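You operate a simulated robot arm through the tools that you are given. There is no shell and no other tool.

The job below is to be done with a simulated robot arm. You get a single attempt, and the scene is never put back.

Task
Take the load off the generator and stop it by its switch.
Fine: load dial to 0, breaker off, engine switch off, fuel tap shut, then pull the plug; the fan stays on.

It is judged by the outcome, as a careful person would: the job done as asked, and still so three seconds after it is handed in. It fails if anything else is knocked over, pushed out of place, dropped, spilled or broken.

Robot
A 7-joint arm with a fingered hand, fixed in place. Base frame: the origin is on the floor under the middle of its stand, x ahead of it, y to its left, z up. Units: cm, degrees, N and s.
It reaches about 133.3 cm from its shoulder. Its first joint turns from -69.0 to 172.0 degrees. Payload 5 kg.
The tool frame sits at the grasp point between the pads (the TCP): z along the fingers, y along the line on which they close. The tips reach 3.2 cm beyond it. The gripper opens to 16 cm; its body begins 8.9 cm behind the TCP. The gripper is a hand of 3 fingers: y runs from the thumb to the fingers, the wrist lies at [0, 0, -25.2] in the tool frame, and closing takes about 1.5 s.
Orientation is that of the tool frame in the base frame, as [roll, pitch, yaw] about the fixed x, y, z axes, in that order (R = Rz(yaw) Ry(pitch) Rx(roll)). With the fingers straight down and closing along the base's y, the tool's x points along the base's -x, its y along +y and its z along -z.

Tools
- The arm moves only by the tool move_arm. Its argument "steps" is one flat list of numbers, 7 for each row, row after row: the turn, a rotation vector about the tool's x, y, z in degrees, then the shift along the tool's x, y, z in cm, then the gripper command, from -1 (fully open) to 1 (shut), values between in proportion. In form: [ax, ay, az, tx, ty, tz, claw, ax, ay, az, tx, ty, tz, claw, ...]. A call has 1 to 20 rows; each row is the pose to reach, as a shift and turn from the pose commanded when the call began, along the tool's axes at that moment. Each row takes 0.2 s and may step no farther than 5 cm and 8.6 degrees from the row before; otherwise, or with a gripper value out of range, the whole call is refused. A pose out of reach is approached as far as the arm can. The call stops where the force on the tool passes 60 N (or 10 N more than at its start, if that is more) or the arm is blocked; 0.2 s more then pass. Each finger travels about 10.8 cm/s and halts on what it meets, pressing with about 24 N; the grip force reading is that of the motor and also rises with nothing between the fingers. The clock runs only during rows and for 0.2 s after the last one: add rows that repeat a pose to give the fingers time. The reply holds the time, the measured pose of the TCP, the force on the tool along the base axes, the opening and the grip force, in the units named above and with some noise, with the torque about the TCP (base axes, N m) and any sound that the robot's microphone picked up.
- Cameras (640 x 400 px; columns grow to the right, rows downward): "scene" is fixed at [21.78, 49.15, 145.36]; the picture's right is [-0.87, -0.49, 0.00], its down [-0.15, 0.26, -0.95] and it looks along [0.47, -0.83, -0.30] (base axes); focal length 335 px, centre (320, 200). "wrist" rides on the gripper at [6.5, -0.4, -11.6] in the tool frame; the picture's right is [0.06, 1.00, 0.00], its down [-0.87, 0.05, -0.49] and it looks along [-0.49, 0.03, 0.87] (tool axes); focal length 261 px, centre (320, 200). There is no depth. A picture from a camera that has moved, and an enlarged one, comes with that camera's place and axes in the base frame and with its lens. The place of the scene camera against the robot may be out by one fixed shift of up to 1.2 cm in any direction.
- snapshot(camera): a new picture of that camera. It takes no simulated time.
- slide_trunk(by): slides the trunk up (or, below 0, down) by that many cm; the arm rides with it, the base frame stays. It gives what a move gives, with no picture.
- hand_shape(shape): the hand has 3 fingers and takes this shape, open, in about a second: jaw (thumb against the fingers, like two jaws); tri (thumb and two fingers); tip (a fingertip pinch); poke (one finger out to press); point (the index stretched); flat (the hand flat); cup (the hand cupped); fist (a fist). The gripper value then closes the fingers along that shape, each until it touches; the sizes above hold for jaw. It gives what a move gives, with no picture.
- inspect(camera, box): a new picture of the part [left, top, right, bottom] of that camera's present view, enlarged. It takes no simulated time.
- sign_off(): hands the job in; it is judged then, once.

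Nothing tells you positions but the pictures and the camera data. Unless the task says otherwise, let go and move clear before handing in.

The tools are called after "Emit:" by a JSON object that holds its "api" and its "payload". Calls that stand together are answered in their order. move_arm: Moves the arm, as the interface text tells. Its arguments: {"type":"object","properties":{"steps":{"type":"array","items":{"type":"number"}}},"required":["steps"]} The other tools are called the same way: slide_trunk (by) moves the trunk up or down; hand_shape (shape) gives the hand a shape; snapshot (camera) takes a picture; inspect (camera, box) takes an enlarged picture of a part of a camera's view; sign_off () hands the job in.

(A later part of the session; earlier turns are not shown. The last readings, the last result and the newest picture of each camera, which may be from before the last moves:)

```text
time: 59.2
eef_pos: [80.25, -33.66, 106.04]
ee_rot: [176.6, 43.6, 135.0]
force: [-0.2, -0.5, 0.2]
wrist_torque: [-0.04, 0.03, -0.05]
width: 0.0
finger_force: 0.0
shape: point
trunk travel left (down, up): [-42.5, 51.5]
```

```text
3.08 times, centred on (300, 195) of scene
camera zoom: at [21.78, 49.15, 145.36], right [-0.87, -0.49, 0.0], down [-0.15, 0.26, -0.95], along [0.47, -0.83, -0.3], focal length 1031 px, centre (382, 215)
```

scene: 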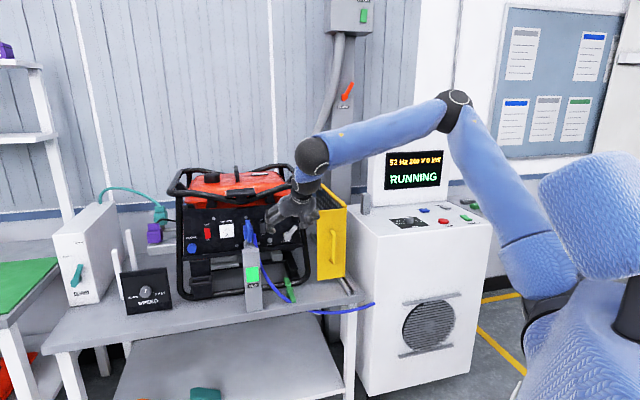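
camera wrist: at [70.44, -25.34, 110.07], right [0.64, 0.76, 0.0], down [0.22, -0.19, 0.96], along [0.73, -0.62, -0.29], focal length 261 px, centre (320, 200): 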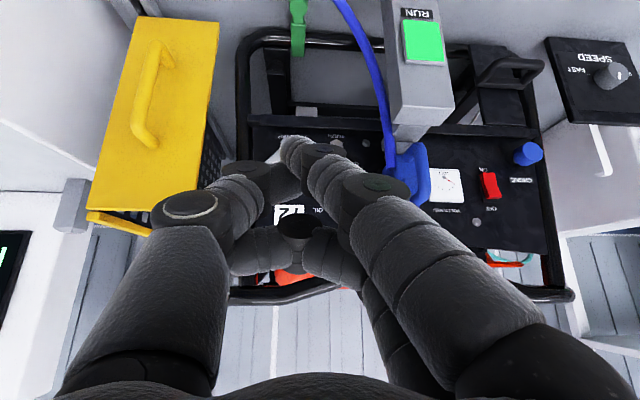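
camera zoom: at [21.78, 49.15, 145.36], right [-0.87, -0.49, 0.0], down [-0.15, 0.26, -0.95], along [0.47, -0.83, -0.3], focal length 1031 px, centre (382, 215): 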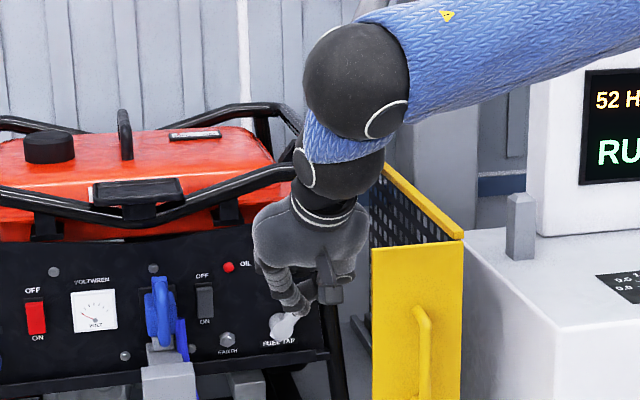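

The point shape leaves thumb and index tips too close together, so I'll go back to poke and approach with the hand yawed, so the folded fingers clear the plug. Switching shape and inspecting the panel again.

Emit:
{"api": "hand_shape", "payload": {"shape": "poke"}}

Emit:
{"api": "snapshot", "payload": {"camera": "wrist"}}

Emit:
{"api": "inspect", "payload": {"camera": "wrist", "box": [240, 110, 340, 220]}}

Emit:
{"api": "inspect", "payload": {"camera": "scene", "box": [230, 130, 370, 260]}}

```text
time: 60.1
eef_pos: [80.2, -33.61, 106.31]
ee_rot: [176.7, 43.6, 135.0]
force: [-0.2, -0.4, 0.0]
wrist_torque: [0.0, -0.02, 0.0]
width: 0.02
finger_force: 0.0
shape: poke
trunk travel left (down, up): [-42.5, 51.5]
```

```text
taken
camera wrist: at [70.44, -25.34, 110.08], right [0.64, 0.76, 0.0], down [0.22, -0.19, 0.96], along [0.73, -0.62, -0.29], focal length 261 px, centre (320, 200)
```

wrist: 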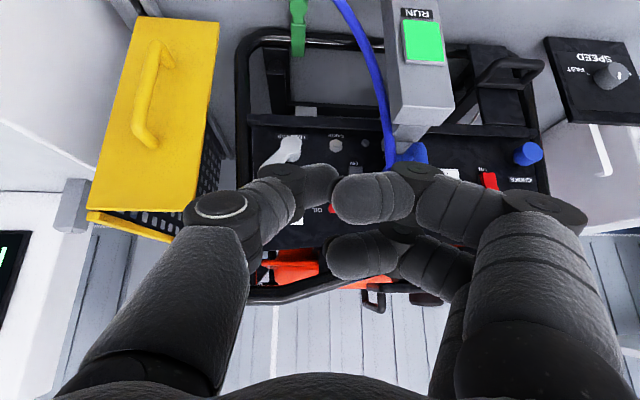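

```text
3.64 times, centred on (290, 165) of wrist
camera zoom: at [70.44, -25.34, 110.08], right [0.64, 0.76, 0.0], down [0.22, -0.19, 0.96], along [0.73, -0.62, -0.29], focal length 948 px, centre (429, 327)
```

zoom: 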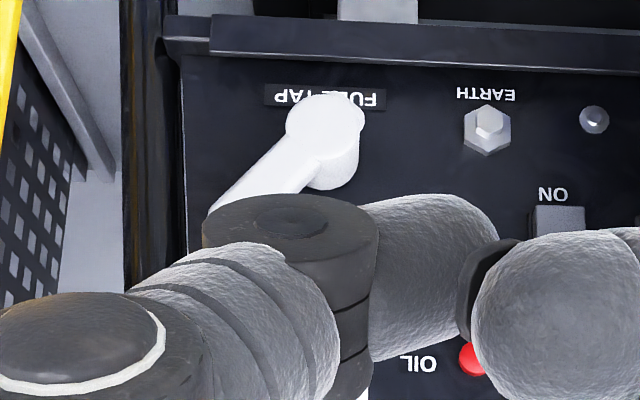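

```text
3.08 times, centred on (300, 195) of scene
camera zoom: at [21.78, 49.15, 145.36], right [-0.87, -0.49, 0.0], down [-0.15, 0.26, -0.95], along [0.47, -0.83, -0.3], focal length 1031 px, centre (382, 215)
```

zoom: 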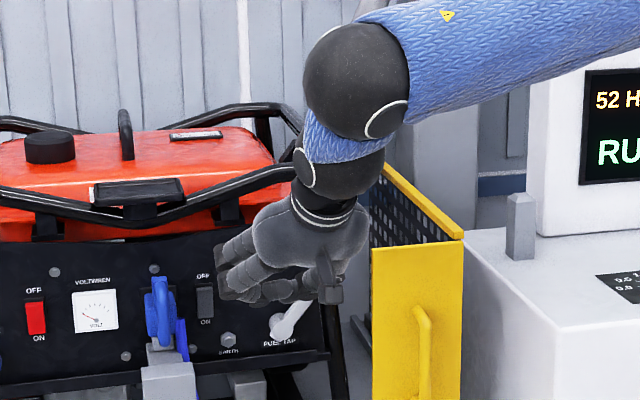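

No OPEN/CLOSED marks by the fuel tap, so I'll learn its direction from its end stops later. First I'll check that the poke shape holds with a repeated gripper value, using a null row.

Emit:
{"api": "move_arm", "payload": {"steps": [0, 0, 0, 0, 0, 0, -0.25]}}

```text
time: 60.5
eef_pos: [80.09, -33.58, 106.21]
ee_rot: [176.8, 43.6, 135.0]
force: [-0.3, 0.7, 0.8]
wrist_torque: [-0.02, 0.02, -0.03]
width: 9.07
finger_force: 0.1
shape: jaw
trunk travel left (down, up): [-42.5, 51.5]
```

Any intermediate gripper value reverts it to jaw. I'll set poke again and try holding it with -1.

Emit:
{"api": "hand_shape", "payload": {"shape": "poke"}}

Emit:
{"api": "move_arm", "payload": {"steps": [0, 0, 0, 0, 0, 0, -1]}}

```text
time: 61.4
eef_pos: [80.21, -33.65, 106.14]
ee_rot: [176.8, 43.5, 135.0]
force: [0.4, 0.1, -0.6]
wrist_torque: [0.0, 0.0, 0.02]
width: 0.0
finger_force: 0.1
shape: poke
trunk travel left (down, up): [-42.5, 51.5]
```

```text
time: 61.8
eef_pos: [80.11, -33.63, 106.16]
ee_rot: [176.7, 43.6, 135.0]
force: [-1.2, 0.3, -0.7]
wrist_torque: [0.0, 0.0, 0.01]
width: 0.0
finger_force: 0.1
shape: poke
trunk travel left (down, up): [-42.5, 51.5]
```

With -1 the poke shape holds. Now I'll re-orient (yaw −20°, tilt 60°) and move to a 12 cm standoff from the top of the breaker rocker.

Emit:
{"api": "move_arm", "payload": {"steps": [-3.29, -3.13, -3.19, -1.28, 0.15, 1.34, -1, -6.58, -6.26, -6.38, -2.56, 0.3, 2.67, -1, -9.87, -9.4, -9.57, -3.84, 0.45, 4.01, -1, -13.16, -12.53, -12.76, -5.12, 0.6, 5.34, -1, -16.45, -15.66, -15.95, -6.4, 0.75, 6.68, -1, -16.45, -15.66, -15.95, -6.4, 0.75, 6.68, -1]}}

Emit:
{"api": "snapshot", "payload": {"camera": "wrist"}}

Emit:
{"api": "inspect", "payload": {"camera": "scene", "box": [220, 120, 360, 260]}}

```text
time: 63.2
eef_pos: [87.52, -39.42, 105.64]
ee_rot: [-179.9, 60.1, 160.1]
force: [-0.5, 0.3, 0.1]
wrist_torque: [0.02, 0.02, 0.0]
width: 0.0
finger_force: 0.1
shape: poke
trunk travel left (down, up): [-42.5, 51.5]
```

```text
taken
camera wrist: at [74.86, -35.14, 105.82], right [0.31, 0.95, -0.05], down [0.03, 0.05, 1.0], along [0.95, -0.31, -0.01], focal length 261 px, centre (320, 200)
```

wrist: 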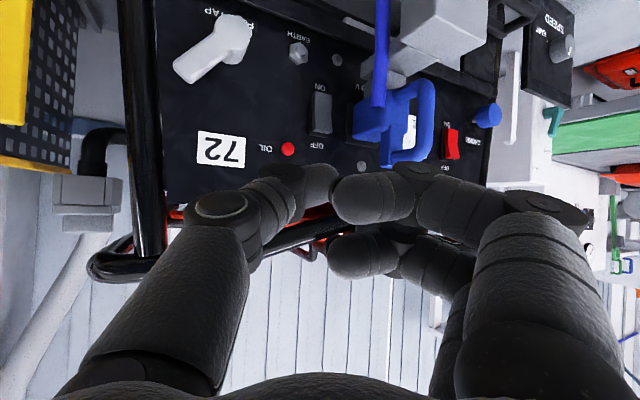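

```text
2.86 times, centred on (290, 190) of scene
camera zoom: at [21.78, 49.15, 145.36], right [-0.87, -0.49, 0.0], down [-0.15, 0.26, -0.95], along [0.47, -0.83, -0.3], focal length 958 px, centre (406, 229)
```

zoom: 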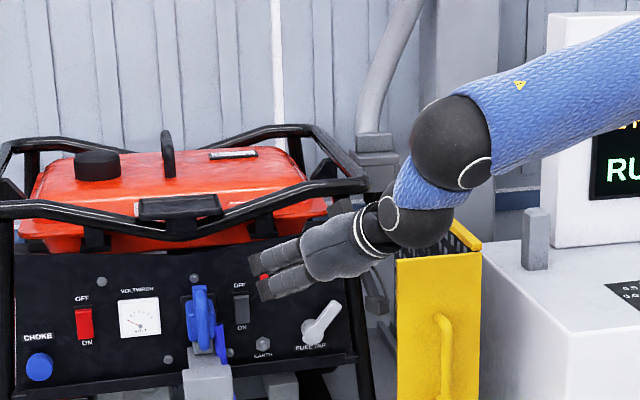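

Reached as commanded; triangulation puts the breaker's rocker at (99.8, -43.8, 96.5) on plane b≈101.5. I'll zoom on the plug and breaker to check clearance for the folded fingers.

Emit:
{"api": "inspect", "payload": {"camera": "wrist", "box": [280, 50, 460, 200]}}

Emit:
{"api": "inspect", "payload": {"camera": "scene", "box": [235, 195, 305, 255]}}

```text
2.67 times, centred on (370, 125) of wrist
camera zoom: at [74.86, -35.14, 105.82], right [0.31, 0.95, -0.05], down [0.03, 0.05, 1.0], along [0.95, -0.31, -0.01], focal length 695 px, centre (187, 400)
```

zoom: 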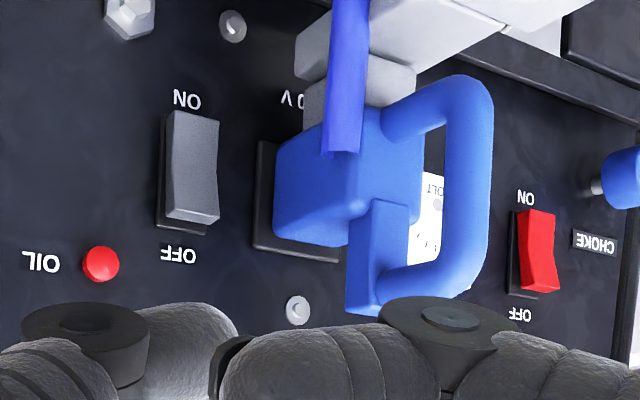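

```text
6.67 times, centred on (270, 225) of scene
camera zoom: at [21.78, 49.15, 145.36], right [-0.87, -0.49, 0.0], down [-0.15, 0.26, -0.95], along [0.47, -0.83, -0.3], focal length 2234 px, centre (653, 33)
```

zoom: 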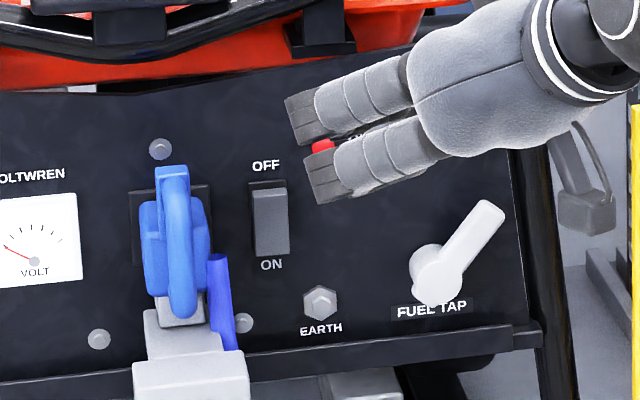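

The plug has a D-handle protruding to about b≈92, so the folded fingers of poke would be tight against it. I'll back off 8 cm and try the flat hand, whose straight fingers are thin in the left-right direction.

Emit:
{"api": "move_arm", "payload": {"steps": [0, 0, 0, 0, 0, -2.7, -1, 0, 0, 0, 0, 0, -5.3, -1, 0, 0, 0, 0, 0, -8, -1, 0, 0, 0, 0, 0, -8, -1]}}

Emit:
{"api": "hand_shape", "payload": {"shape": "flat"}}

Emit:
{"api": "snapshot", "payload": {"camera": "wrist"}}

Emit:
{"api": "inspect", "payload": {"camera": "scene", "box": [220, 120, 360, 260]}}

```text
time: 64.2
eef_pos: [81.1, -37.29, 109.85]
ee_rot: [-180.0, 60.0, 160.0]
force: [0.9, 0.0, 0.0]
wrist_torque: [0.01, -0.03, 0.01]
width: 0.02
finger_force: 0.0
shape: poke
trunk travel left (down, up): [-42.5, 51.5]
```

```text
time: 65.1
eef_pos: [81.15, -37.12, 109.85]
ee_rot: [180.0, 60.0, 160.0]
force: [0.0, -0.1, 0.0]
wrist_torque: [-0.01, -0.02, -0.02]
width: 15.22
finger_force: 0.1
shape: flat
trunk travel left (down, up): [-42.5, 51.5]
```

```text
taken
camera wrist: at [68.5, -32.9, 109.95], right [0.31, 0.95, -0.05], down [0.03, 0.05, 1.0], along [0.95, -0.31, -0.01], focal length 261 px, centre (320, 200)
```

wrist: 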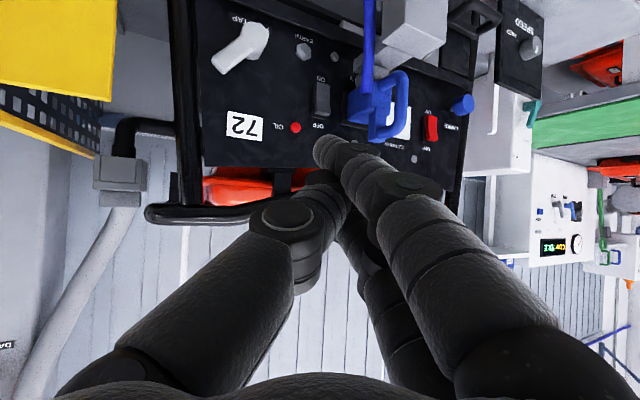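

```text
2.86 times, centred on (290, 190) of scene
camera zoom: at [21.78, 49.15, 145.36], right [-0.87, -0.49, 0.0], down [-0.15, 0.26, -0.95], along [0.47, -0.83, -0.3], focal length 958 px, centre (406, 229)
```

zoom: 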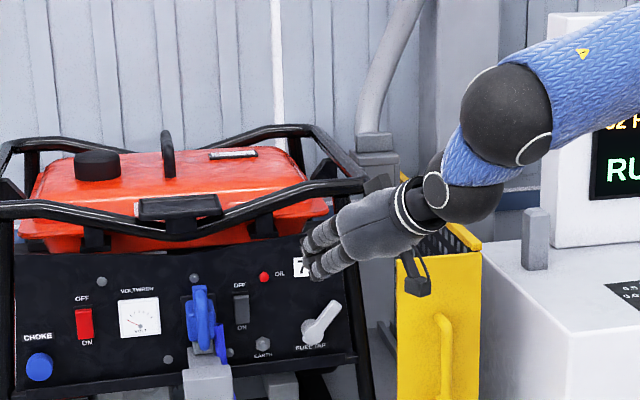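

The flat hand gives straight fingers; the upper finger leads by over a centimetre with this orientation, a good poker that clears the plug. I'll bring that fingertip to about 6 cm in front of the breaker's top and check alignment.

Emit:
{"api": "move_arm", "payload": {"steps": [0, 0, 0, 1.1, 0.62, 2.85, -1, 0, 0, 0, 2.21, 1.24, 5.7, -1, 0, 0, 0, 3.31, 1.85, 8.54, -1, 0, 0, 0, 4.42, 2.47, 11.39, -1, 0, 0, 0, 5.52, 3.09, 14.24, -1, 0, 0, 0, 5.52, 3.09, 14.24, -1]}}

Emit:
{"api": "snapshot", "payload": {"camera": "wrist"}}

Emit:
{"api": "inspect", "payload": {"camera": "scene", "box": [230, 180, 320, 260]}}

```text
time: 66.5
eef_pos: [91.02, -37.58, 97.68]
ee_rot: [-179.9, 60.1, 160.0]
force: [-0.2, -0.3, -0.1]
wrist_torque: [0.02, 0.0, 0.01]
width: 15.23
finger_force: 0.1
shape: flat
trunk travel left (down, up): [-42.5, 51.5]
```

```text
taken
camera wrist: at [78.47, -33.23, 97.85], right [0.31, 0.95, -0.05], down [0.03, 0.05, 1.0], along [0.95, -0.31, -0.01], focal length 261 px, centre (320, 200)
```

wrist: 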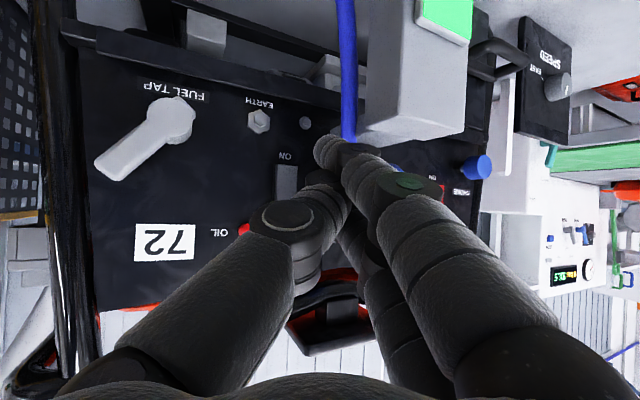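

```text
5.00 times, centred on (275, 220) of scene
camera zoom: at [21.78, 49.15, 145.36], right [-0.87, -0.49, 0.0], down [-0.15, 0.26, -0.95], along [0.47, -0.83, -0.3], focal length 1676 px, centre (545, 100)
```

zoom: 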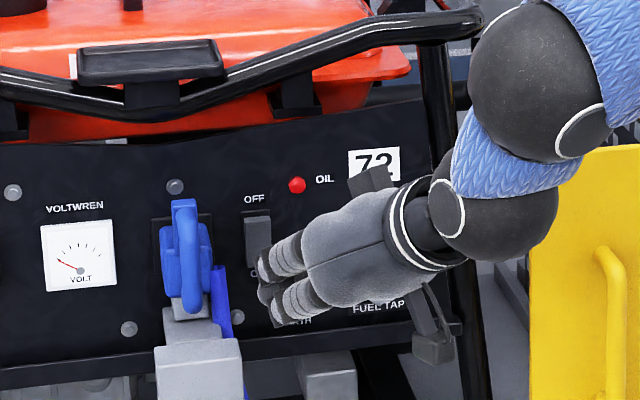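

The fingertip is where expected (about 6.5 cm in front of the rocker, just right of the plug's level). Advancing straight toward the panel to near contact with the top half of the breaker.

Emit:
{"api": "move_arm", "payload": {"steps": [0, 0, 0, -0.69, -0.58, 1.05, -1, 0, 0, 0, -1.38, -1.17, 2.09, -1, 0, 0, 0, -2.07, -1.75, 3.14, -1, 0, 0, 0, -2.76, -2.33, 4.18, -1, 0, 0, 0, -2.76, -2.33, 4.18, -1]}}

Emit:
{"api": "inspect", "payload": {"camera": "scene", "box": [235, 195, 295, 255]}}

Emit:
{"api": "snapshot", "payload": {"camera": "wrist"}}

```text
time: 67.7
eef_pos: [94.81, -41.47, 98.0]
ee_rot: [-180.0, 60.0, 160.0]
force: [0.0, 0.3, 0.2]
wrist_torque: [0.03, 0.0, 0.01]
width: 15.23
finger_force: 0.0
shape: flat
trunk travel left (down, up): [-42.5, 51.5]
```

```text
6.67 times, centred on (265, 225) of scene
camera zoom: at [21.78, 49.15, 145.36], right [-0.87, -0.49, 0.0], down [-0.15, 0.26, -0.95], along [0.47, -0.83, -0.3], focal length 2234 px, centre (687, 33)
```

zoom: 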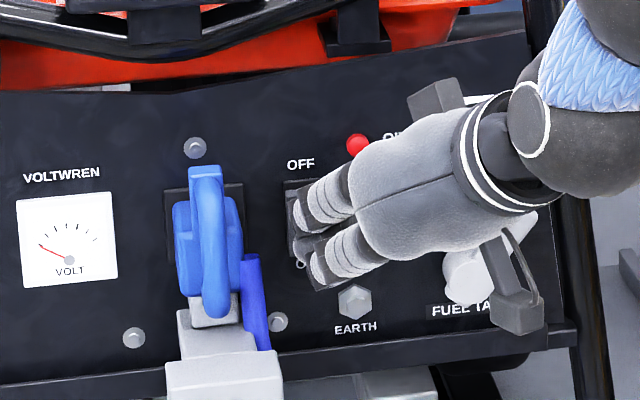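

```text
taken
camera wrist: at [82.31, -37.17, 98.18], right [0.31, 0.95, -0.05], down [0.03, 0.05, 1.0], along [0.95, -0.31, -0.01], focal length 261 px, centre (320, 200)
```

wrist: 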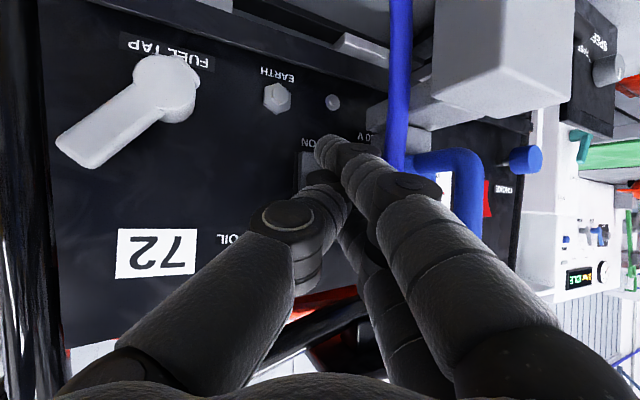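

No contact yet, fingertip about 0.5–1 cm from the rocker's top. Pushing in small increments.

Emit:
{"api": "move_arm", "payload": {"steps": [0, 0, 0, -0.23, -0.21, 0.39, -1, 0, 0, 0, -0.45, -0.42, 0.785, -1, 0, 0, 0, -0.45, -0.42, 0.785, -1]}}

Emit:
{"api": "inspect", "payload": {"camera": "scene", "box": [235, 195, 295, 255]}}

```text
time: 68.5
eef_pos: [95.55, -42.07, 98.03]
ee_rot: [-179.9, 60.0, 160.0]
force: [0.1, 0.0, 0.0]
wrist_torque: [-0.02, -0.02, -0.02]
width: 15.24
finger_force: 0.1
shape: flat
trunk travel left (down, up): [-42.5, 51.5]
```

```text
6.67 times, centred on (265, 225) of scene
camera zoom: at [21.78, 49.15, 145.36], right [-0.87, -0.49, 0.0], down [-0.15, 0.26, -0.95], along [0.47, -0.83, -0.3], focal length 2234 px, centre (687, 33)
```

zoom: 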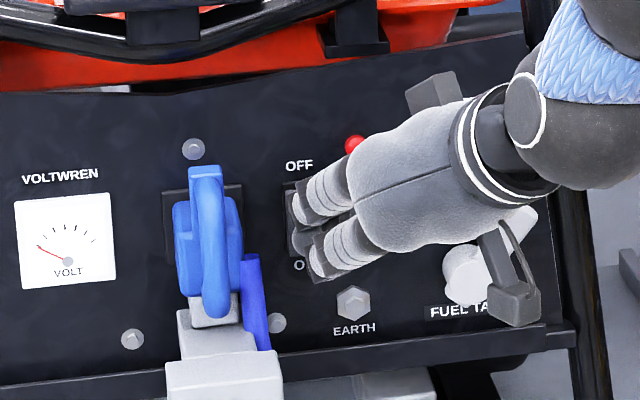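

Still no contact; continuing in small steps.

Emit:
{"api": "move_arm", "payload": {"steps": [0, 0, 0, -0.23, -0.21, 0.39, -1, 0, 0, 0, -0.45, -0.42, 0.785, -1, 0, 0, 0, -0.45, -0.42, 0.785, -1]}}

Emit:
{"api": "inspect", "payload": {"camera": "scene", "box": [235, 195, 295, 255]}}

```text
time: 69.3
eef_pos: [96.04, -42.29, 98.21]
ee_rot: [-179.8, 60.0, 160.4]
force: [-46.2, 31.2, -7.8]
wrist_torque: [0.13, 0.64, 1.14]
width: 15.22
finger_force: 0.0
shape: flat
trunk travel left (down, up): [-42.5, 51.5]
```

```text
6.67 times, centred on (265, 225) of scene
camera zoom: at [21.78, 49.15, 145.36], right [-0.87, -0.49, 0.0], down [-0.15, 0.26, -0.95], along [0.47, -0.83, -0.3], focal length 2234 px, centre (687, 33)
```

zoom: 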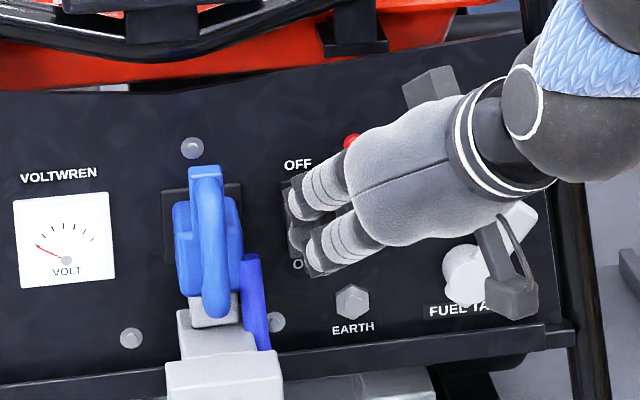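

Firm contact (56 N) with no click reported. I'll pull back a little and look at the rocker before pressing again.

Emit:
{"api": "move_arm", "payload": {"steps": [0, 0, 0, 0.9, 0.84, -1.57, -1, 0, 0, 0, 2.26, 2.1, -3.9, -1, 0, 0, 0, 2.26, 2.1, -3.9, -1]}}

Emit:
{"api": "inspect", "payload": {"camera": "scene", "box": [245, 200, 290, 245]}}

Emit:
{"api": "inspect", "payload": {"camera": "scene", "box": [370, 120, 460, 200]}}

Emit:
{"api": "inspect", "payload": {"camera": "wrist", "box": [240, 100, 360, 220]}}

```text
time: 70.1
eef_pos: [93.04, -39.5, 98.01]
ee_rot: [-180.0, 60.0, 159.9]
force: [1.3, 0.6, -0.5]
wrist_torque: [0.04, -0.01, 0.02]
width: 15.24
finger_force: 0.0
shape: flat
trunk travel left (down, up): [-42.5, 51.5]
```

```text
8.89 times, centred on (268, 222) of scene
camera zoom: at [21.78, 49.15, 145.36], right [-0.87, -0.49, 0.0], down [-0.15, 0.26, -0.95], along [0.47, -0.83, -0.3], focal length 2979 px, centre (787, 0)
```

zoom: 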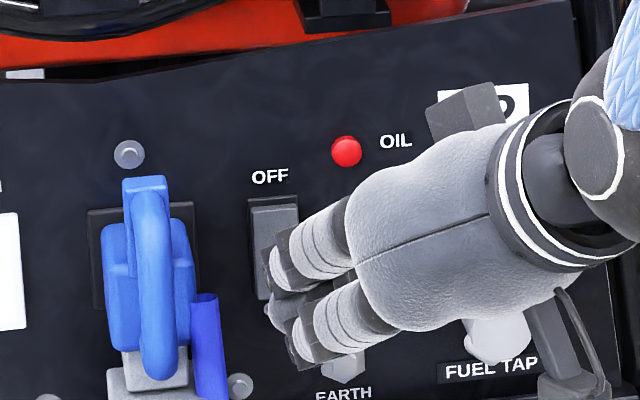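

```text
5.00 times, centred on (415, 160) of scene
camera zoom: at [21.78, 49.15, 145.36], right [-0.87, -0.49, 0.0], down [-0.15, 0.26, -0.95], along [0.47, -0.83, -0.3], focal length 1676 px, centre (-155, 400)
```

zoom: 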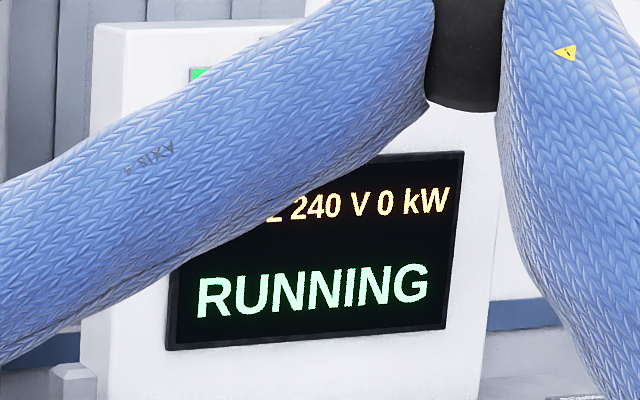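

```text
3.33 times, centred on (300, 160) of wrist
camera zoom: at [80.38, -35.25, 98.14], right [0.31, 0.95, -0.05], down [0.03, 0.05, 1.0], along [0.95, -0.31, -0.01], focal length 869 px, centre (387, 333)
```

zoom: 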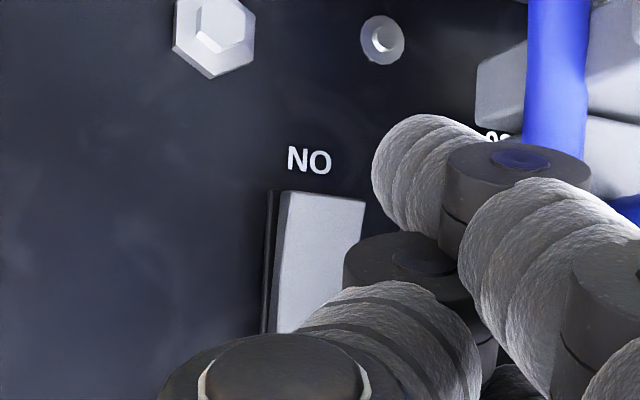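

The rocker's state isn't clear with the hand in the way. I'll retreat further and compare it with the earlier picture.

Emit:
{"api": "move_arm", "payload": {"steps": [0, 0, 0, 0.5, -1, -4, -1, 0, 0, 0, 0.5, -2.5, -8, -1, 0, 0, 0, 0.5, -4, -12, -1, 0, 0, 0, 0.5, -4, -12, -1]}}

Emit:
{"api": "inspect", "payload": {"camera": "scene", "box": [235, 195, 305, 255]}}

Emit:
{"api": "inspect", "payload": {"camera": "wrist", "box": [240, 50, 400, 170]}}

Emit:
{"api": "inspect", "payload": {"camera": "scene", "box": [255, 205, 275, 235]}}

```text
time: 71.1
eef_pos: [81.62, -39.6, 103.62]
ee_rot: [-180.0, 60.0, 159.9]
force: [-0.5, 0.6, -0.5]
wrist_torque: [-0.01, 0.0, -0.03]
width: 15.21
finger_force: 0.0
shape: flat
trunk travel left (down, up): [-42.5, 51.5]
```

```text
6.67 times, centred on (270, 225) of scene
camera zoom: at [21.78, 49.15, 145.36], right [-0.87, -0.49, 0.0], down [-0.15, 0.26, -0.95], along [0.47, -0.83, -0.3], focal length 2234 px, centre (653, 33)
```

zoom: 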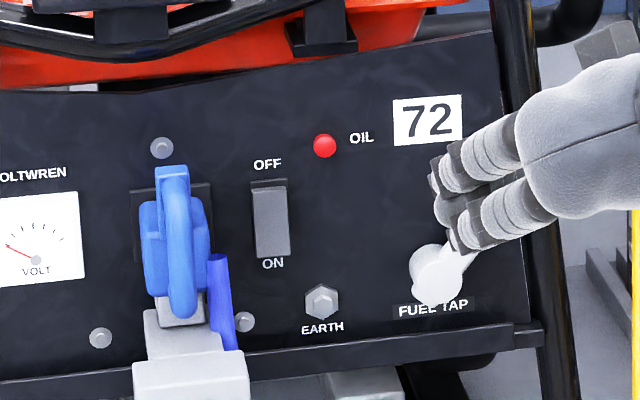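

```text
3.33 times, centred on (320, 110) of wrist
camera zoom: at [68.96, -35.38, 103.73], right [0.31, 0.95, -0.05], down [0.03, 0.05, 1.0], along [0.95, -0.31, -0.01], focal length 869 px, centre (320, 500)
```

zoom: 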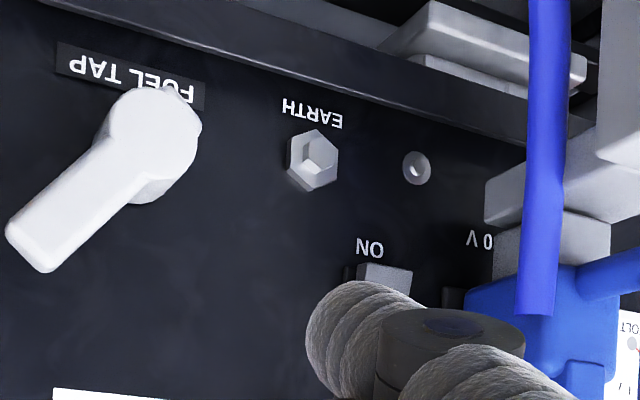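

```text
13.33 times, centred on (265, 220) of scene
camera zoom: at [21.78, 49.15, 145.36], right [-0.87, -0.49, 0.0], down [-0.15, 0.26, -0.95], along [0.47, -0.83, -0.3], focal length 4468 px, centre (1053, -67)
```

zoom: 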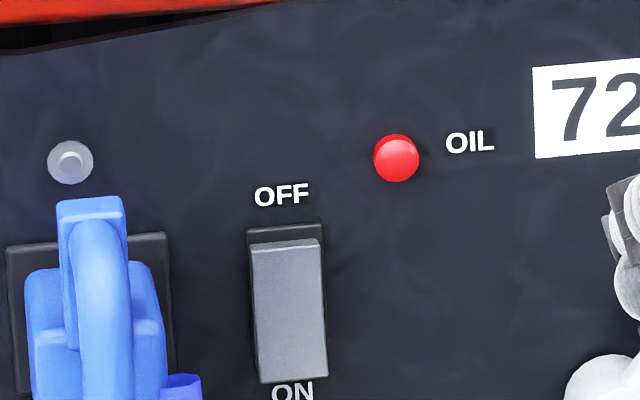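

The rocker seems unchanged from before. I'll open the fingers out of the camera's way and study the switches' shape closely.

Emit:
{"api": "hand_shape", "payload": {"shape": "jaw"}}

Emit:
{"api": "snapshot", "payload": {"camera": "wrist"}}

Emit:
{"api": "inspect", "payload": {"camera": "wrist", "box": [310, 100, 370, 145]}}

Emit:
{"api": "inspect", "payload": {"camera": "scene", "box": [200, 218, 220, 243]}}

Emit:
{"api": "inspect", "payload": {"camera": "scene", "box": [255, 212, 275, 237]}}

```text
time: 72.0
eef_pos: [81.56, -39.65, 103.65]
ee_rot: [-179.9, 59.9, 159.9]
force: [0.6, -0.1, 0.2]
wrist_torque: [-0.03, -0.02, 0.01]
width: 16.0
finger_force: 0.0
shape: jaw
trunk travel left (down, up): [-42.5, 51.5]
```

```text
taken
camera wrist: at [68.93, -35.35, 103.78], right [0.31, 0.95, -0.05], down [0.03, 0.05, 1.0], along [0.95, -0.31, -0.01], focal length 261 px, centre (320, 200)
```

wrist: 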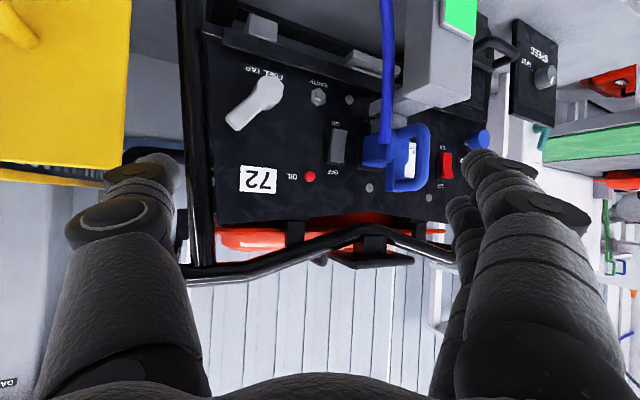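

```text
8.89 times, centred on (340, 122) of wrist
camera zoom: at [68.93, -35.35, 103.78], right [0.31, 0.95, -0.05], down [0.03, 0.05, 1.0], along [0.95, -0.31, -0.01], focal length 2317 px, centre (142, 889)
```

zoom: 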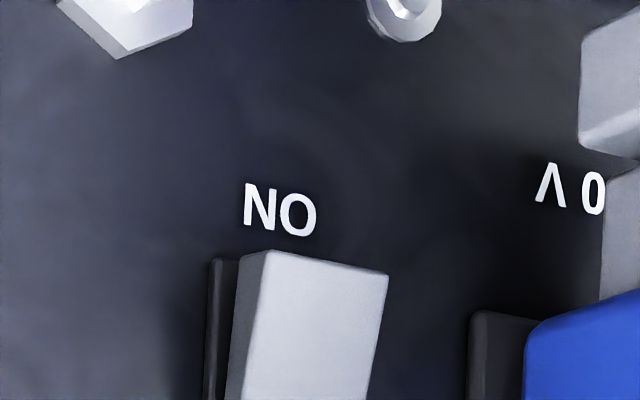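

```text
16.00 times, centred on (210, 230) of scene
camera zoom: at [21.78, 49.15, 145.36], right [-0.87, -0.49, 0.0], down [-0.15, 0.26, -0.95], along [0.47, -0.83, -0.3], focal length 5362 px, centre (2080, -288)
```

zoom: 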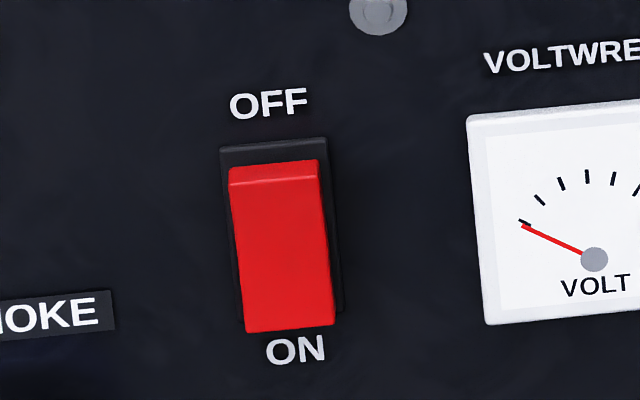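

```text
16.00 times, centred on (265, 224) of scene
camera zoom: at [21.78, 49.15, 145.36], right [-0.87, -0.49, 0.0], down [-0.15, 0.26, -0.95], along [0.47, -0.83, -0.3], focal length 5362 px, centre (1200, -192)
```

zoom: 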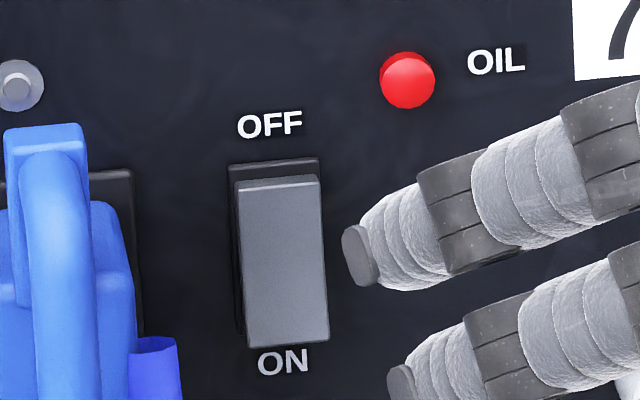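

Now it's clear: with the switches at ON the lower end stands out and the upper end is already in, so pressing the top did nothing. The lower (protruding) end is what must be pushed in to flip to OFF. I'll re-form the flat hand and line up on the lower end of the breaker.

Emit:
{"api": "hand_shape", "payload": {"shape": "flat"}}

Emit:
{"api": "move_arm", "payload": {"steps": [0, 0, 0, 0.38, 0.83, 2.78, -1, 0, 0, 0, 0.76, 1.66, 5.55, -1, 0, 0, 0, 1.14, 2.49, 8.33, -1, 0, 0, 0, 1.52, 3.32, 11.1, -1, 0, 0, 0, 1.9, 4.15, 13.88, -1, 0, 0, 0, 1.9, 4.15, 13.88, -1]}}

Emit:
{"api": "inspect", "payload": {"camera": "scene", "box": [235, 195, 305, 255]}}

Emit:
{"api": "snapshot", "payload": {"camera": "wrist"}}

```text
time: 72.9
eef_pos: [81.61, -39.64, 103.62]
ee_rot: [-179.9, 60.0, 160.0]
force: [-1.1, -0.6, 0.5]
wrist_torque: [0.0, 0.05, -0.04]
width: 0.0
finger_force: 0.0
shape: flat
trunk travel left (down, up): [-42.5, 51.5]
```

```text
time: 74.3
eef_pos: [93.25, -39.2, 95.13]
ee_rot: [-179.9, 60.0, 160.0]
force: [-1.7, -1.7, 1.0]
wrist_torque: [-0.04, 0.03, 0.0]
width: 0.0
finger_force: 0.0
shape: flat
trunk travel left (down, up): [-42.5, 51.5]
```

```text
6.67 times, centred on (270, 225) of scene
camera zoom: at [21.78, 49.15, 145.36], right [-0.87, -0.49, 0.0], down [-0.15, 0.26, -0.95], along [0.47, -0.83, -0.3], focal length 2234 px, centre (653, 33)
```

zoom: 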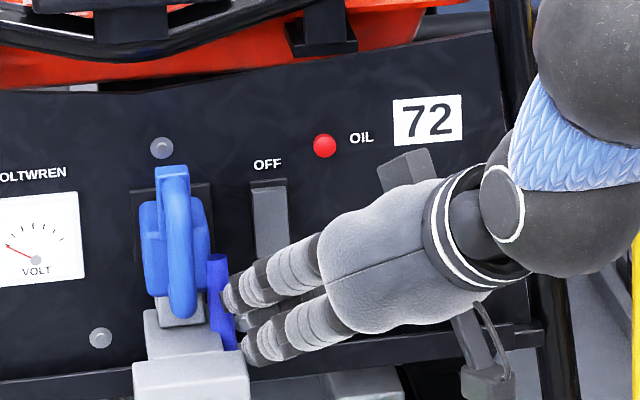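

```text
taken
camera wrist: at [80.69, -35.08, 95.32], right [0.31, 0.95, -0.05], down [0.03, 0.05, 1.0], along [0.95, -0.31, -0.01], focal length 261 px, centre (320, 200)
```

wrist: 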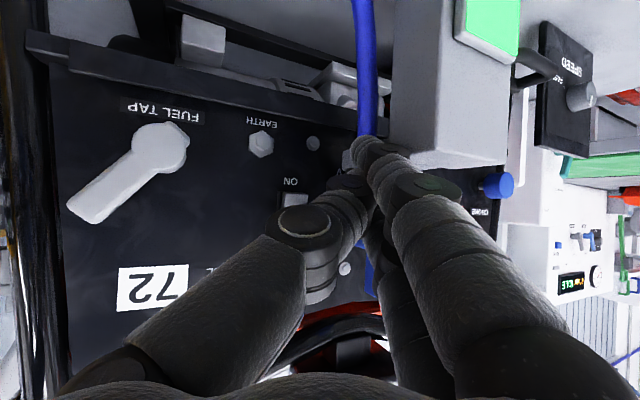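

This time the flat hand formed differently, with the fingers further left, close to the blue cable. Backing off and to the right before continuing.

Emit:
{"api": "move_arm", "payload": {"steps": [0, 0, 0, 0.8, -0.5, -1.2, -1, 0, 0, 0, 1.6, -0.6, -2.7, -1, 0, 0, 0, 2.34, -0.58, -4.06, -1, 0, 0, 0, 2.34, -0.58, -4.06, -1]}}

Emit:
{"api": "inspect", "payload": {"camera": "scene", "box": [235, 195, 305, 255]}}

Emit:
{"api": "snapshot", "payload": {"camera": "wrist"}}

```text
time: 75.3
eef_pos: [88.8, -38.17, 95.15]
ee_rot: [-180.0, 60.0, 160.0]
force: [-0.2, 0.1, -0.4]
wrist_torque: [0.0, 0.02, -0.01]
width: 0.02
finger_force: 0.1
shape: flat
trunk travel left (down, up): [-42.5, 51.5]
```

```text
6.67 times, centred on (270, 225) of scene
camera zoom: at [21.78, 49.15, 145.36], right [-0.87, -0.49, 0.0], down [-0.15, 0.26, -0.95], along [0.47, -0.83, -0.3], focal length 2234 px, centre (653, 33)
```

zoom: 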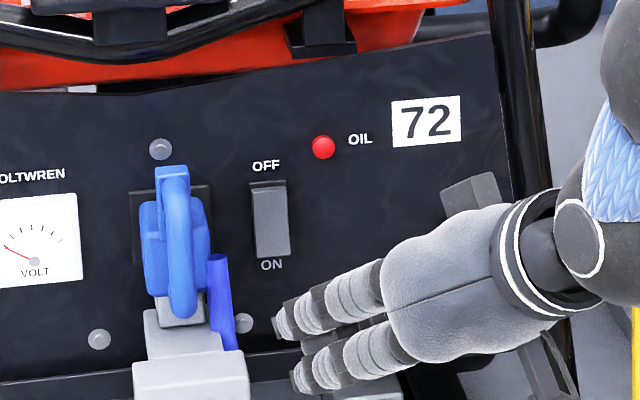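

```text
taken
camera wrist: at [76.09, -34.03, 95.24], right [0.31, 0.95, -0.05], down [0.03, 0.05, 1.0], along [0.95, -0.31, -0.01], focal length 261 px, centre (320, 200)
```

wrist: 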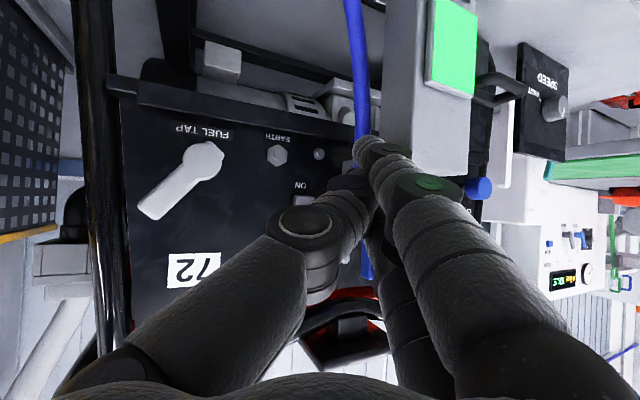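

The fingertip's new place is clear: about 2.5 cm left of the hand's axis. Re-aimed accordingly, I'll advance straight toward the lower end of the breaker.

Emit:
{"api": "move_arm", "payload": {"steps": [0, 0, 0, -1.15, -1.01, 1.88, -1, 0, 0, 0, -2.31, -2.02, 3.77, -1, 0, 0, 0, -2.31, -2.02, 3.77, -1]}}

Emit:
{"api": "inspect", "payload": {"camera": "scene", "box": [235, 195, 305, 255]}}

```text
time: 76.1
eef_pos: [92.13, -41.52, 95.28]
ee_rot: [-179.9, 60.0, 160.0]
force: [0.2, 0.7, -0.2]
wrist_torque: [0.0, 0.03, -0.01]
width: 0.0
finger_force: 0.2
shape: flat
trunk travel left (down, up): [-42.5, 51.5]
```

```text
6.67 times, centred on (270, 225) of scene
camera zoom: at [21.78, 49.15, 145.36], right [-0.87, -0.49, 0.0], down [-0.15, 0.26, -0.95], along [0.47, -0.83, -0.3], focal length 2234 px, centre (653, 33)
```

zoom: 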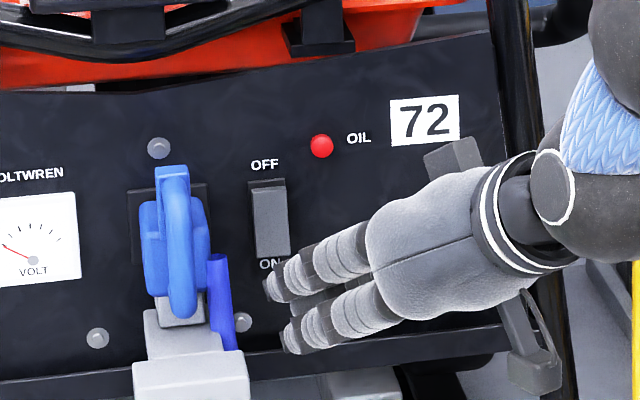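

Aligned; the tip is slightly low, so I'll raise 0.5 cm while advancing 3 cm to just short of contact.

Emit:
{"api": "move_arm", "payload": {"steps": [0, 0, 0, -0.88, -0.69, 1.02, -1, 0, 0, 0, -1.75, -1.38, 2.03, -1, 0, 0, 0, -1.75, -1.38, 2.03, -1]}}

Emit:
{"api": "inspect", "payload": {"camera": "scene", "box": [245, 205, 285, 245]}}

```text
time: 76.9
eef_pos: [94.21, -44.0, 95.72]
ee_rot: [-179.9, 60.0, 160.1]
force: [0.4, -0.8, -0.5]
wrist_torque: [-0.01, 0.02, -0.05]
width: 0.0
finger_force: 0.0
shape: flat
trunk travel left (down, up): [-42.5, 51.5]
```

```text
10.00 times, centred on (265, 225) of scene
camera zoom: at [21.78, 49.15, 145.36], right [-0.87, -0.49, 0.0], down [-0.15, 0.26, -0.95], along [0.47, -0.83, -0.3], focal length 3351 px, centre (870, -50)
```

zoom: 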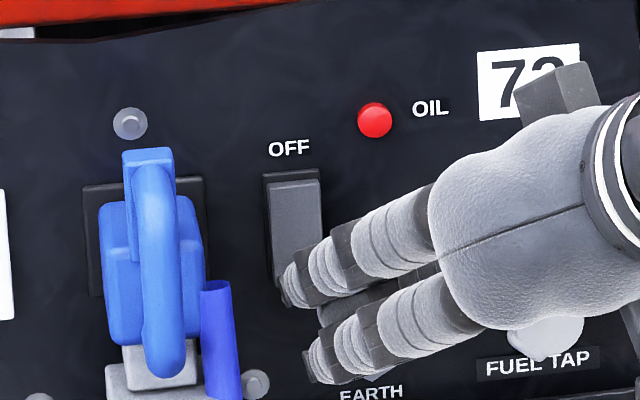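

The fingertip is right over the rocker's lower end. Pressing in gently.

Emit:
{"api": "move_arm", "payload": {"steps": [0, 0, 0, -0.23, -0.21, 0.39, -1, 0, 0, 0, -0.45, -0.42, 0.785, -1, 0, 0, 0, -0.68, -0.63, 1.18, -1, 0, 0, 0, -0.68, -0.63, 1.18, -1]}}

Emit:
{"api": "inspect", "payload": {"camera": "scene", "box": [245, 205, 285, 245]}}

```text
time: 77.9
eef_pos: [95.15, -44.82, 95.62]
ee_rot: [-179.8, 59.9, 160.2]
force: [-27.6, 16.5, -4.6]
wrist_torque: [0.02, 0.36, 1.19]
width: 0.02
finger_force: 0.1
shape: flat
trunk travel left (down, up): [-42.5, 51.5]
```

```text
10.00 times, centred on (265, 225) of scene
camera zoom: at [21.78, 49.15, 145.36], right [-0.87, -0.49, 0.0], down [-0.15, 0.26, -0.95], along [0.47, -0.83, -0.3], focal length 3351 px, centre (870, -50)
```

zoom: 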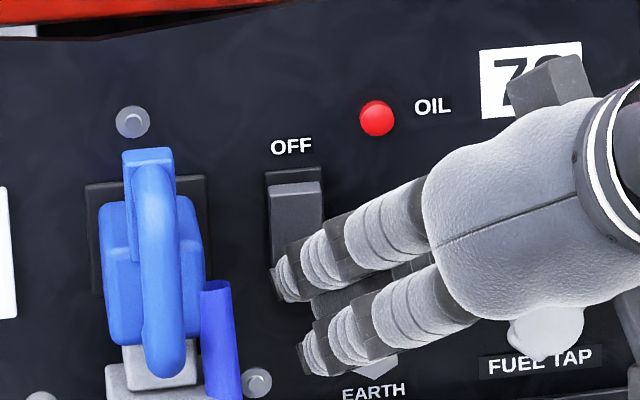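

The rocker's top now shows a thicker edge, suggesting it flipped. Retreating to verify.

Emit:
{"api": "move_arm", "payload": {"steps": [0, 0, 0, 0.9, 0.84, -1.57, -1, 0, 0, 0, 2.26, 2.1, -3.9, -1, 0, 0, 0, 2.7, 0.5, -7.5, -1, 0, 0, 0, 3, -2, -11.5, -1, 0, 0, 0, 3, -2, -11.5, -1]}}

Emit:
{"api": "inspect", "payload": {"camera": "scene", "box": [255, 212, 275, 237]}}

Emit:
{"api": "inspect", "payload": {"camera": "scene", "box": [235, 195, 305, 255]}}

Emit:
{"api": "inspect", "payload": {"camera": "scene", "box": [370, 120, 460, 200]}}

```text
time: 79.1
eef_pos: [83.83, -42.87, 98.71]
ee_rot: [-179.9, 60.0, 160.1]
force: [0.5, 0.0, -0.2]
wrist_torque: [0.01, 0.0, -0.02]
width: 0.0
finger_force: 0.1
shape: flat
trunk travel left (down, up): [-42.5, 51.5]
```

```text
16.00 times, centred on (265, 224) of scene
camera zoom: at [21.78, 49.15, 145.36], right [-0.87, -0.49, 0.0], down [-0.15, 0.26, -0.95], along [0.47, -0.83, -0.3], focal length 5362 px, centre (1200, -192)
```

zoom: 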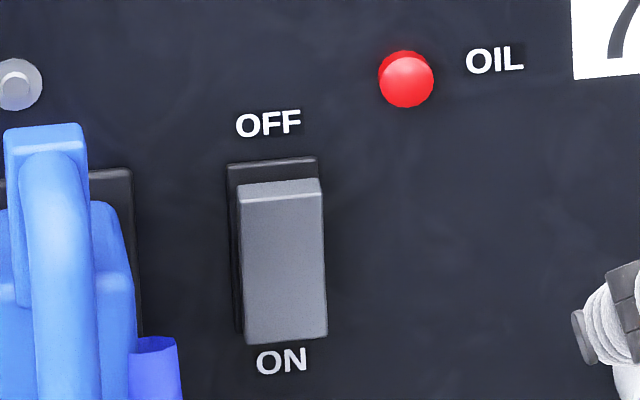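

```text
6.67 times, centred on (270, 225) of scene
camera zoom: at [21.78, 49.15, 145.36], right [-0.87, -0.49, 0.0], down [-0.15, 0.26, -0.95], along [0.47, -0.83, -0.3], focal length 2234 px, centre (653, 33)
```

zoom: 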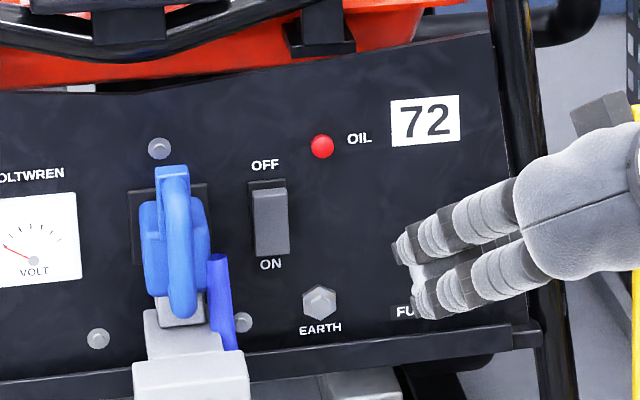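

```text
5.00 times, centred on (415, 160) of scene
camera zoom: at [21.78, 49.15, 145.36], right [-0.87, -0.49, 0.0], down [-0.15, 0.26, -0.95], along [0.47, -0.83, -0.3], focal length 1676 px, centre (-155, 400)
```

zoom: 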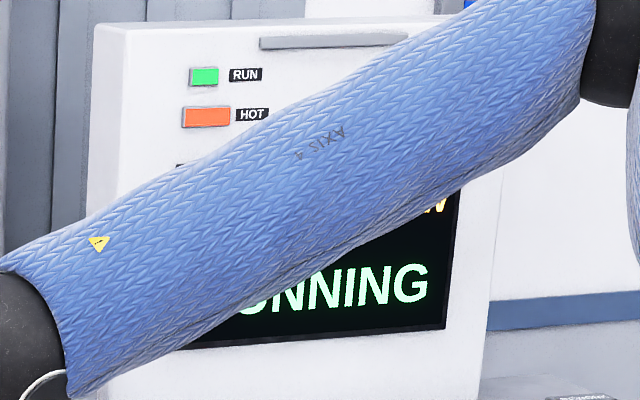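

The rocker's top now stands out and the bottom is in, so the breaker has flipped to OFF. Next is the red engine switch (lower end near (113.5, -29.3, 95.2)). I'll back off and rise, then move left in small checked stages.

Emit:
{"api": "move_arm", "payload": {"steps": [0, 0, 0, -0.8, 1.41, -3.95, -1, 0, 0, 0, -1.6, 2.82, -7.9, -1, 0, 0, 0, -2.4, 4.23, -11.85, -1, 0, 0, 0, -2.4, 4.23, -11.85, -1]}}

Emit:
{"api": "inspect", "payload": {"camera": "scene", "box": [370, 100, 460, 200]}}

Emit:
{"api": "snapshot", "payload": {"camera": "scene"}}

```text
time: 80.1
eef_pos: [76.93, -35.75, 106.57]
ee_rot: [-180.0, 60.1, 159.9]
force: [0.6, -0.6, 0.0]
wrist_torque: [0.0, 0.02, -0.04]
width: 0.01
finger_force: 0.0
shape: flat
trunk travel left (down, up): [-42.5, 51.5]
```

```text
4.00 times, centred on (415, 150) of scene
camera zoom: at [21.78, 49.15, 145.36], right [-0.87, -0.49, 0.0], down [-0.15, 0.26, -0.95], along [0.47, -0.83, -0.3], focal length 1340 px, centre (-60, 400)
```

zoom: 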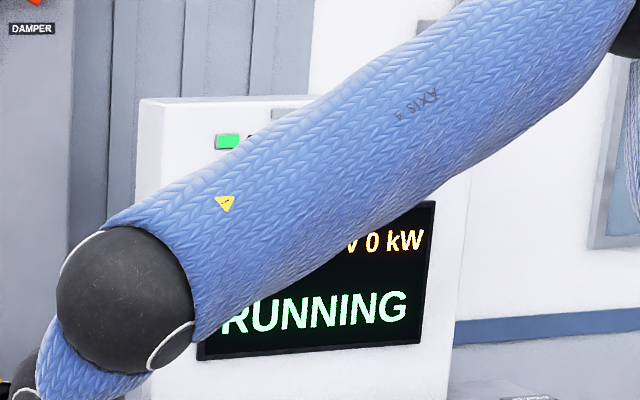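

```text
taken
```

scene: 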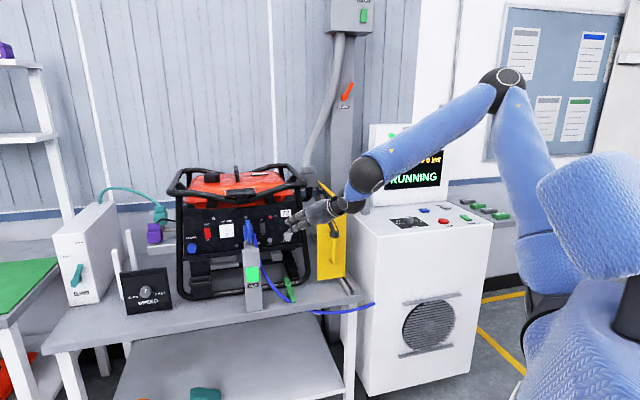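

Now moving left along the front of the panel, two rows at a time, checking for reach.

Emit:
{"api": "move_arm", "payload": {"steps": [0, 0, 0, -0.89, 4.02, 1.65, -1, 0, 0, 0, -1.78, 8.03, 3.29, -1]}}

```text
time: 80.7
eef_pos: [83.23, -29.49, 106.57]
ee_rot: [180.0, 60.0, 160.1]
force: [0.3, -1.0, -0.1]
wrist_torque: [-0.02, 0.01, -0.06]
width: 0.0
finger_force: 0.1
shape: flat
trunk travel left (down, up): [-42.5, 51.5]
```

Emit:
{"api": "move_arm", "payload": {"steps": [0, 0, 0, -0.89, 4.02, 1.65, -1, 0, 0, 0, -1.78, 8.03, 3.29, -1]}}

```text
time: 81.3
eef_pos: [89.37, -23.27, 106.45]
ee_rot: [-180.0, 60.0, 160.0]
force: [0.7, -0.6, 0.6]
wrist_torque: [-0.01, 0.05, -0.04]
width: 0.0
finger_force: 0.1
shape: flat
trunk travel left (down, up): [-42.5, 51.5]
```

Emit:
{"api": "move_arm", "payload": {"steps": [0, 0, 0, -0.89, 4.02, 1.65, -1, 0, 0, 0, -1.78, 8.03, 3.29, -1, 0, 0, 0, -1.78, 8.03, 3.29, -1]}}

Emit:
{"api": "snapshot", "payload": {"camera": "scene"}}

Emit:
{"api": "snapshot", "payload": {"camera": "wrist"}}

```text
time: 82.1
eef_pos: [94.9, -21.33, 105.83]
ee_rot: [178.7, 60.0, 160.1]
force: [-0.2, -0.4, 0.0]
wrist_torque: [0.02, 0.02, -0.02]
width: 0.0
finger_force: 0.1
shape: flat
out of reach, approached as far as the arm can: row 1, 2, 3
trunk travel left (down, up): [-42.5, 51.5]
```

```text
taken
```

scene: 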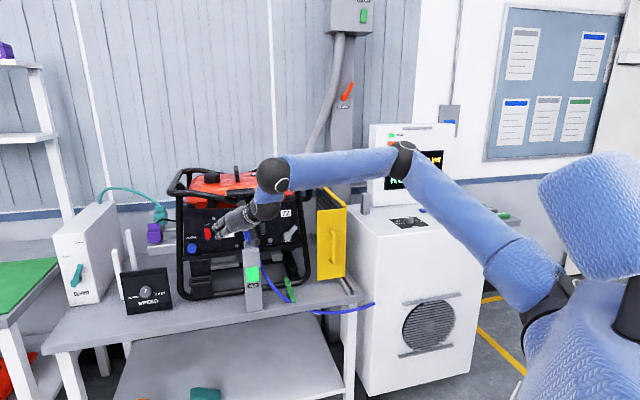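

```text
taken
camera wrist: at [82.34, -17.41, 105.97], right [0.29, 0.95, -0.04], down [0.02, 0.04, 1.0], along [0.96, -0.3, -0.01], focal length 261 px, centre (320, 200)
```

wrist: 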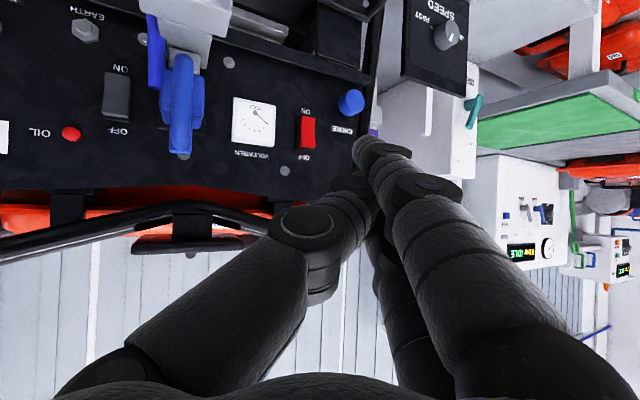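

Slight reach shortfall, but the target itself lies further in toward the panel. I'll now advance diagonally to about 8 cm in front of the red switch.

Emit:
{"api": "move_arm", "payload": {"steps": [0, 0, 0, 0.91, -0.09, 4.08, -1, 0, 0, 0, 1.83, -0.17, 8.17, -1]}}

Emit:
{"api": "snapshot", "payload": {"camera": "wrist"}}

Emit:
{"api": "inspect", "payload": {"camera": "scene", "box": [180, 195, 270, 265]}}

```text
time: 82.7
eef_pos: [100.77, -23.72, 100.24]
ee_rot: [179.9, 60.2, 160.1]
force: [0.0, 0.8, 1.1]
wrist_torque: [0.0, 0.0, -0.03]
width: 0.0
finger_force: 0.1
shape: flat
trunk travel left (down, up): [-42.5, 51.5]
```

```text
taken
camera wrist: at [88.18, -19.47, 100.42], right [0.31, 0.95, -0.05], down [0.03, 0.05, 1.0], along [0.95, -0.31, -0.01], focal length 261 px, centre (320, 200)
```

wrist: 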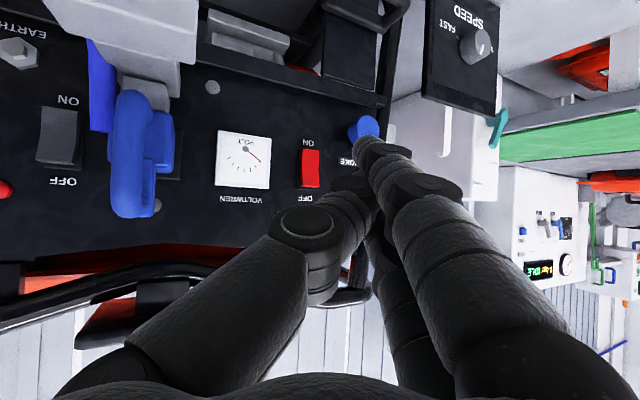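

```text
5.71 times, centred on (225, 230) of scene
camera zoom: at [21.78, 49.15, 145.36], right [-0.87, -0.49, 0.0], down [-0.15, 0.26, -0.95], along [0.47, -0.83, -0.3], focal length 1915 px, centre (863, 29)
```

zoom: 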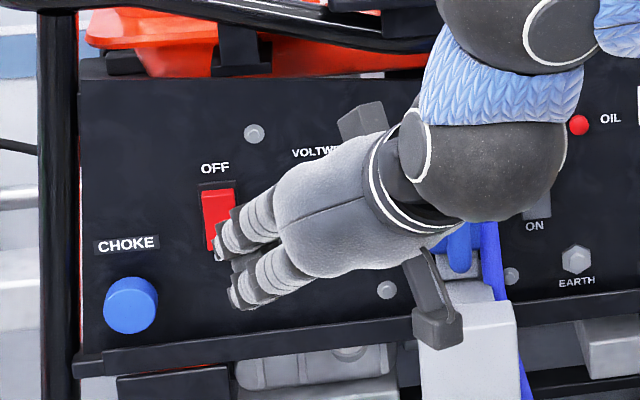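

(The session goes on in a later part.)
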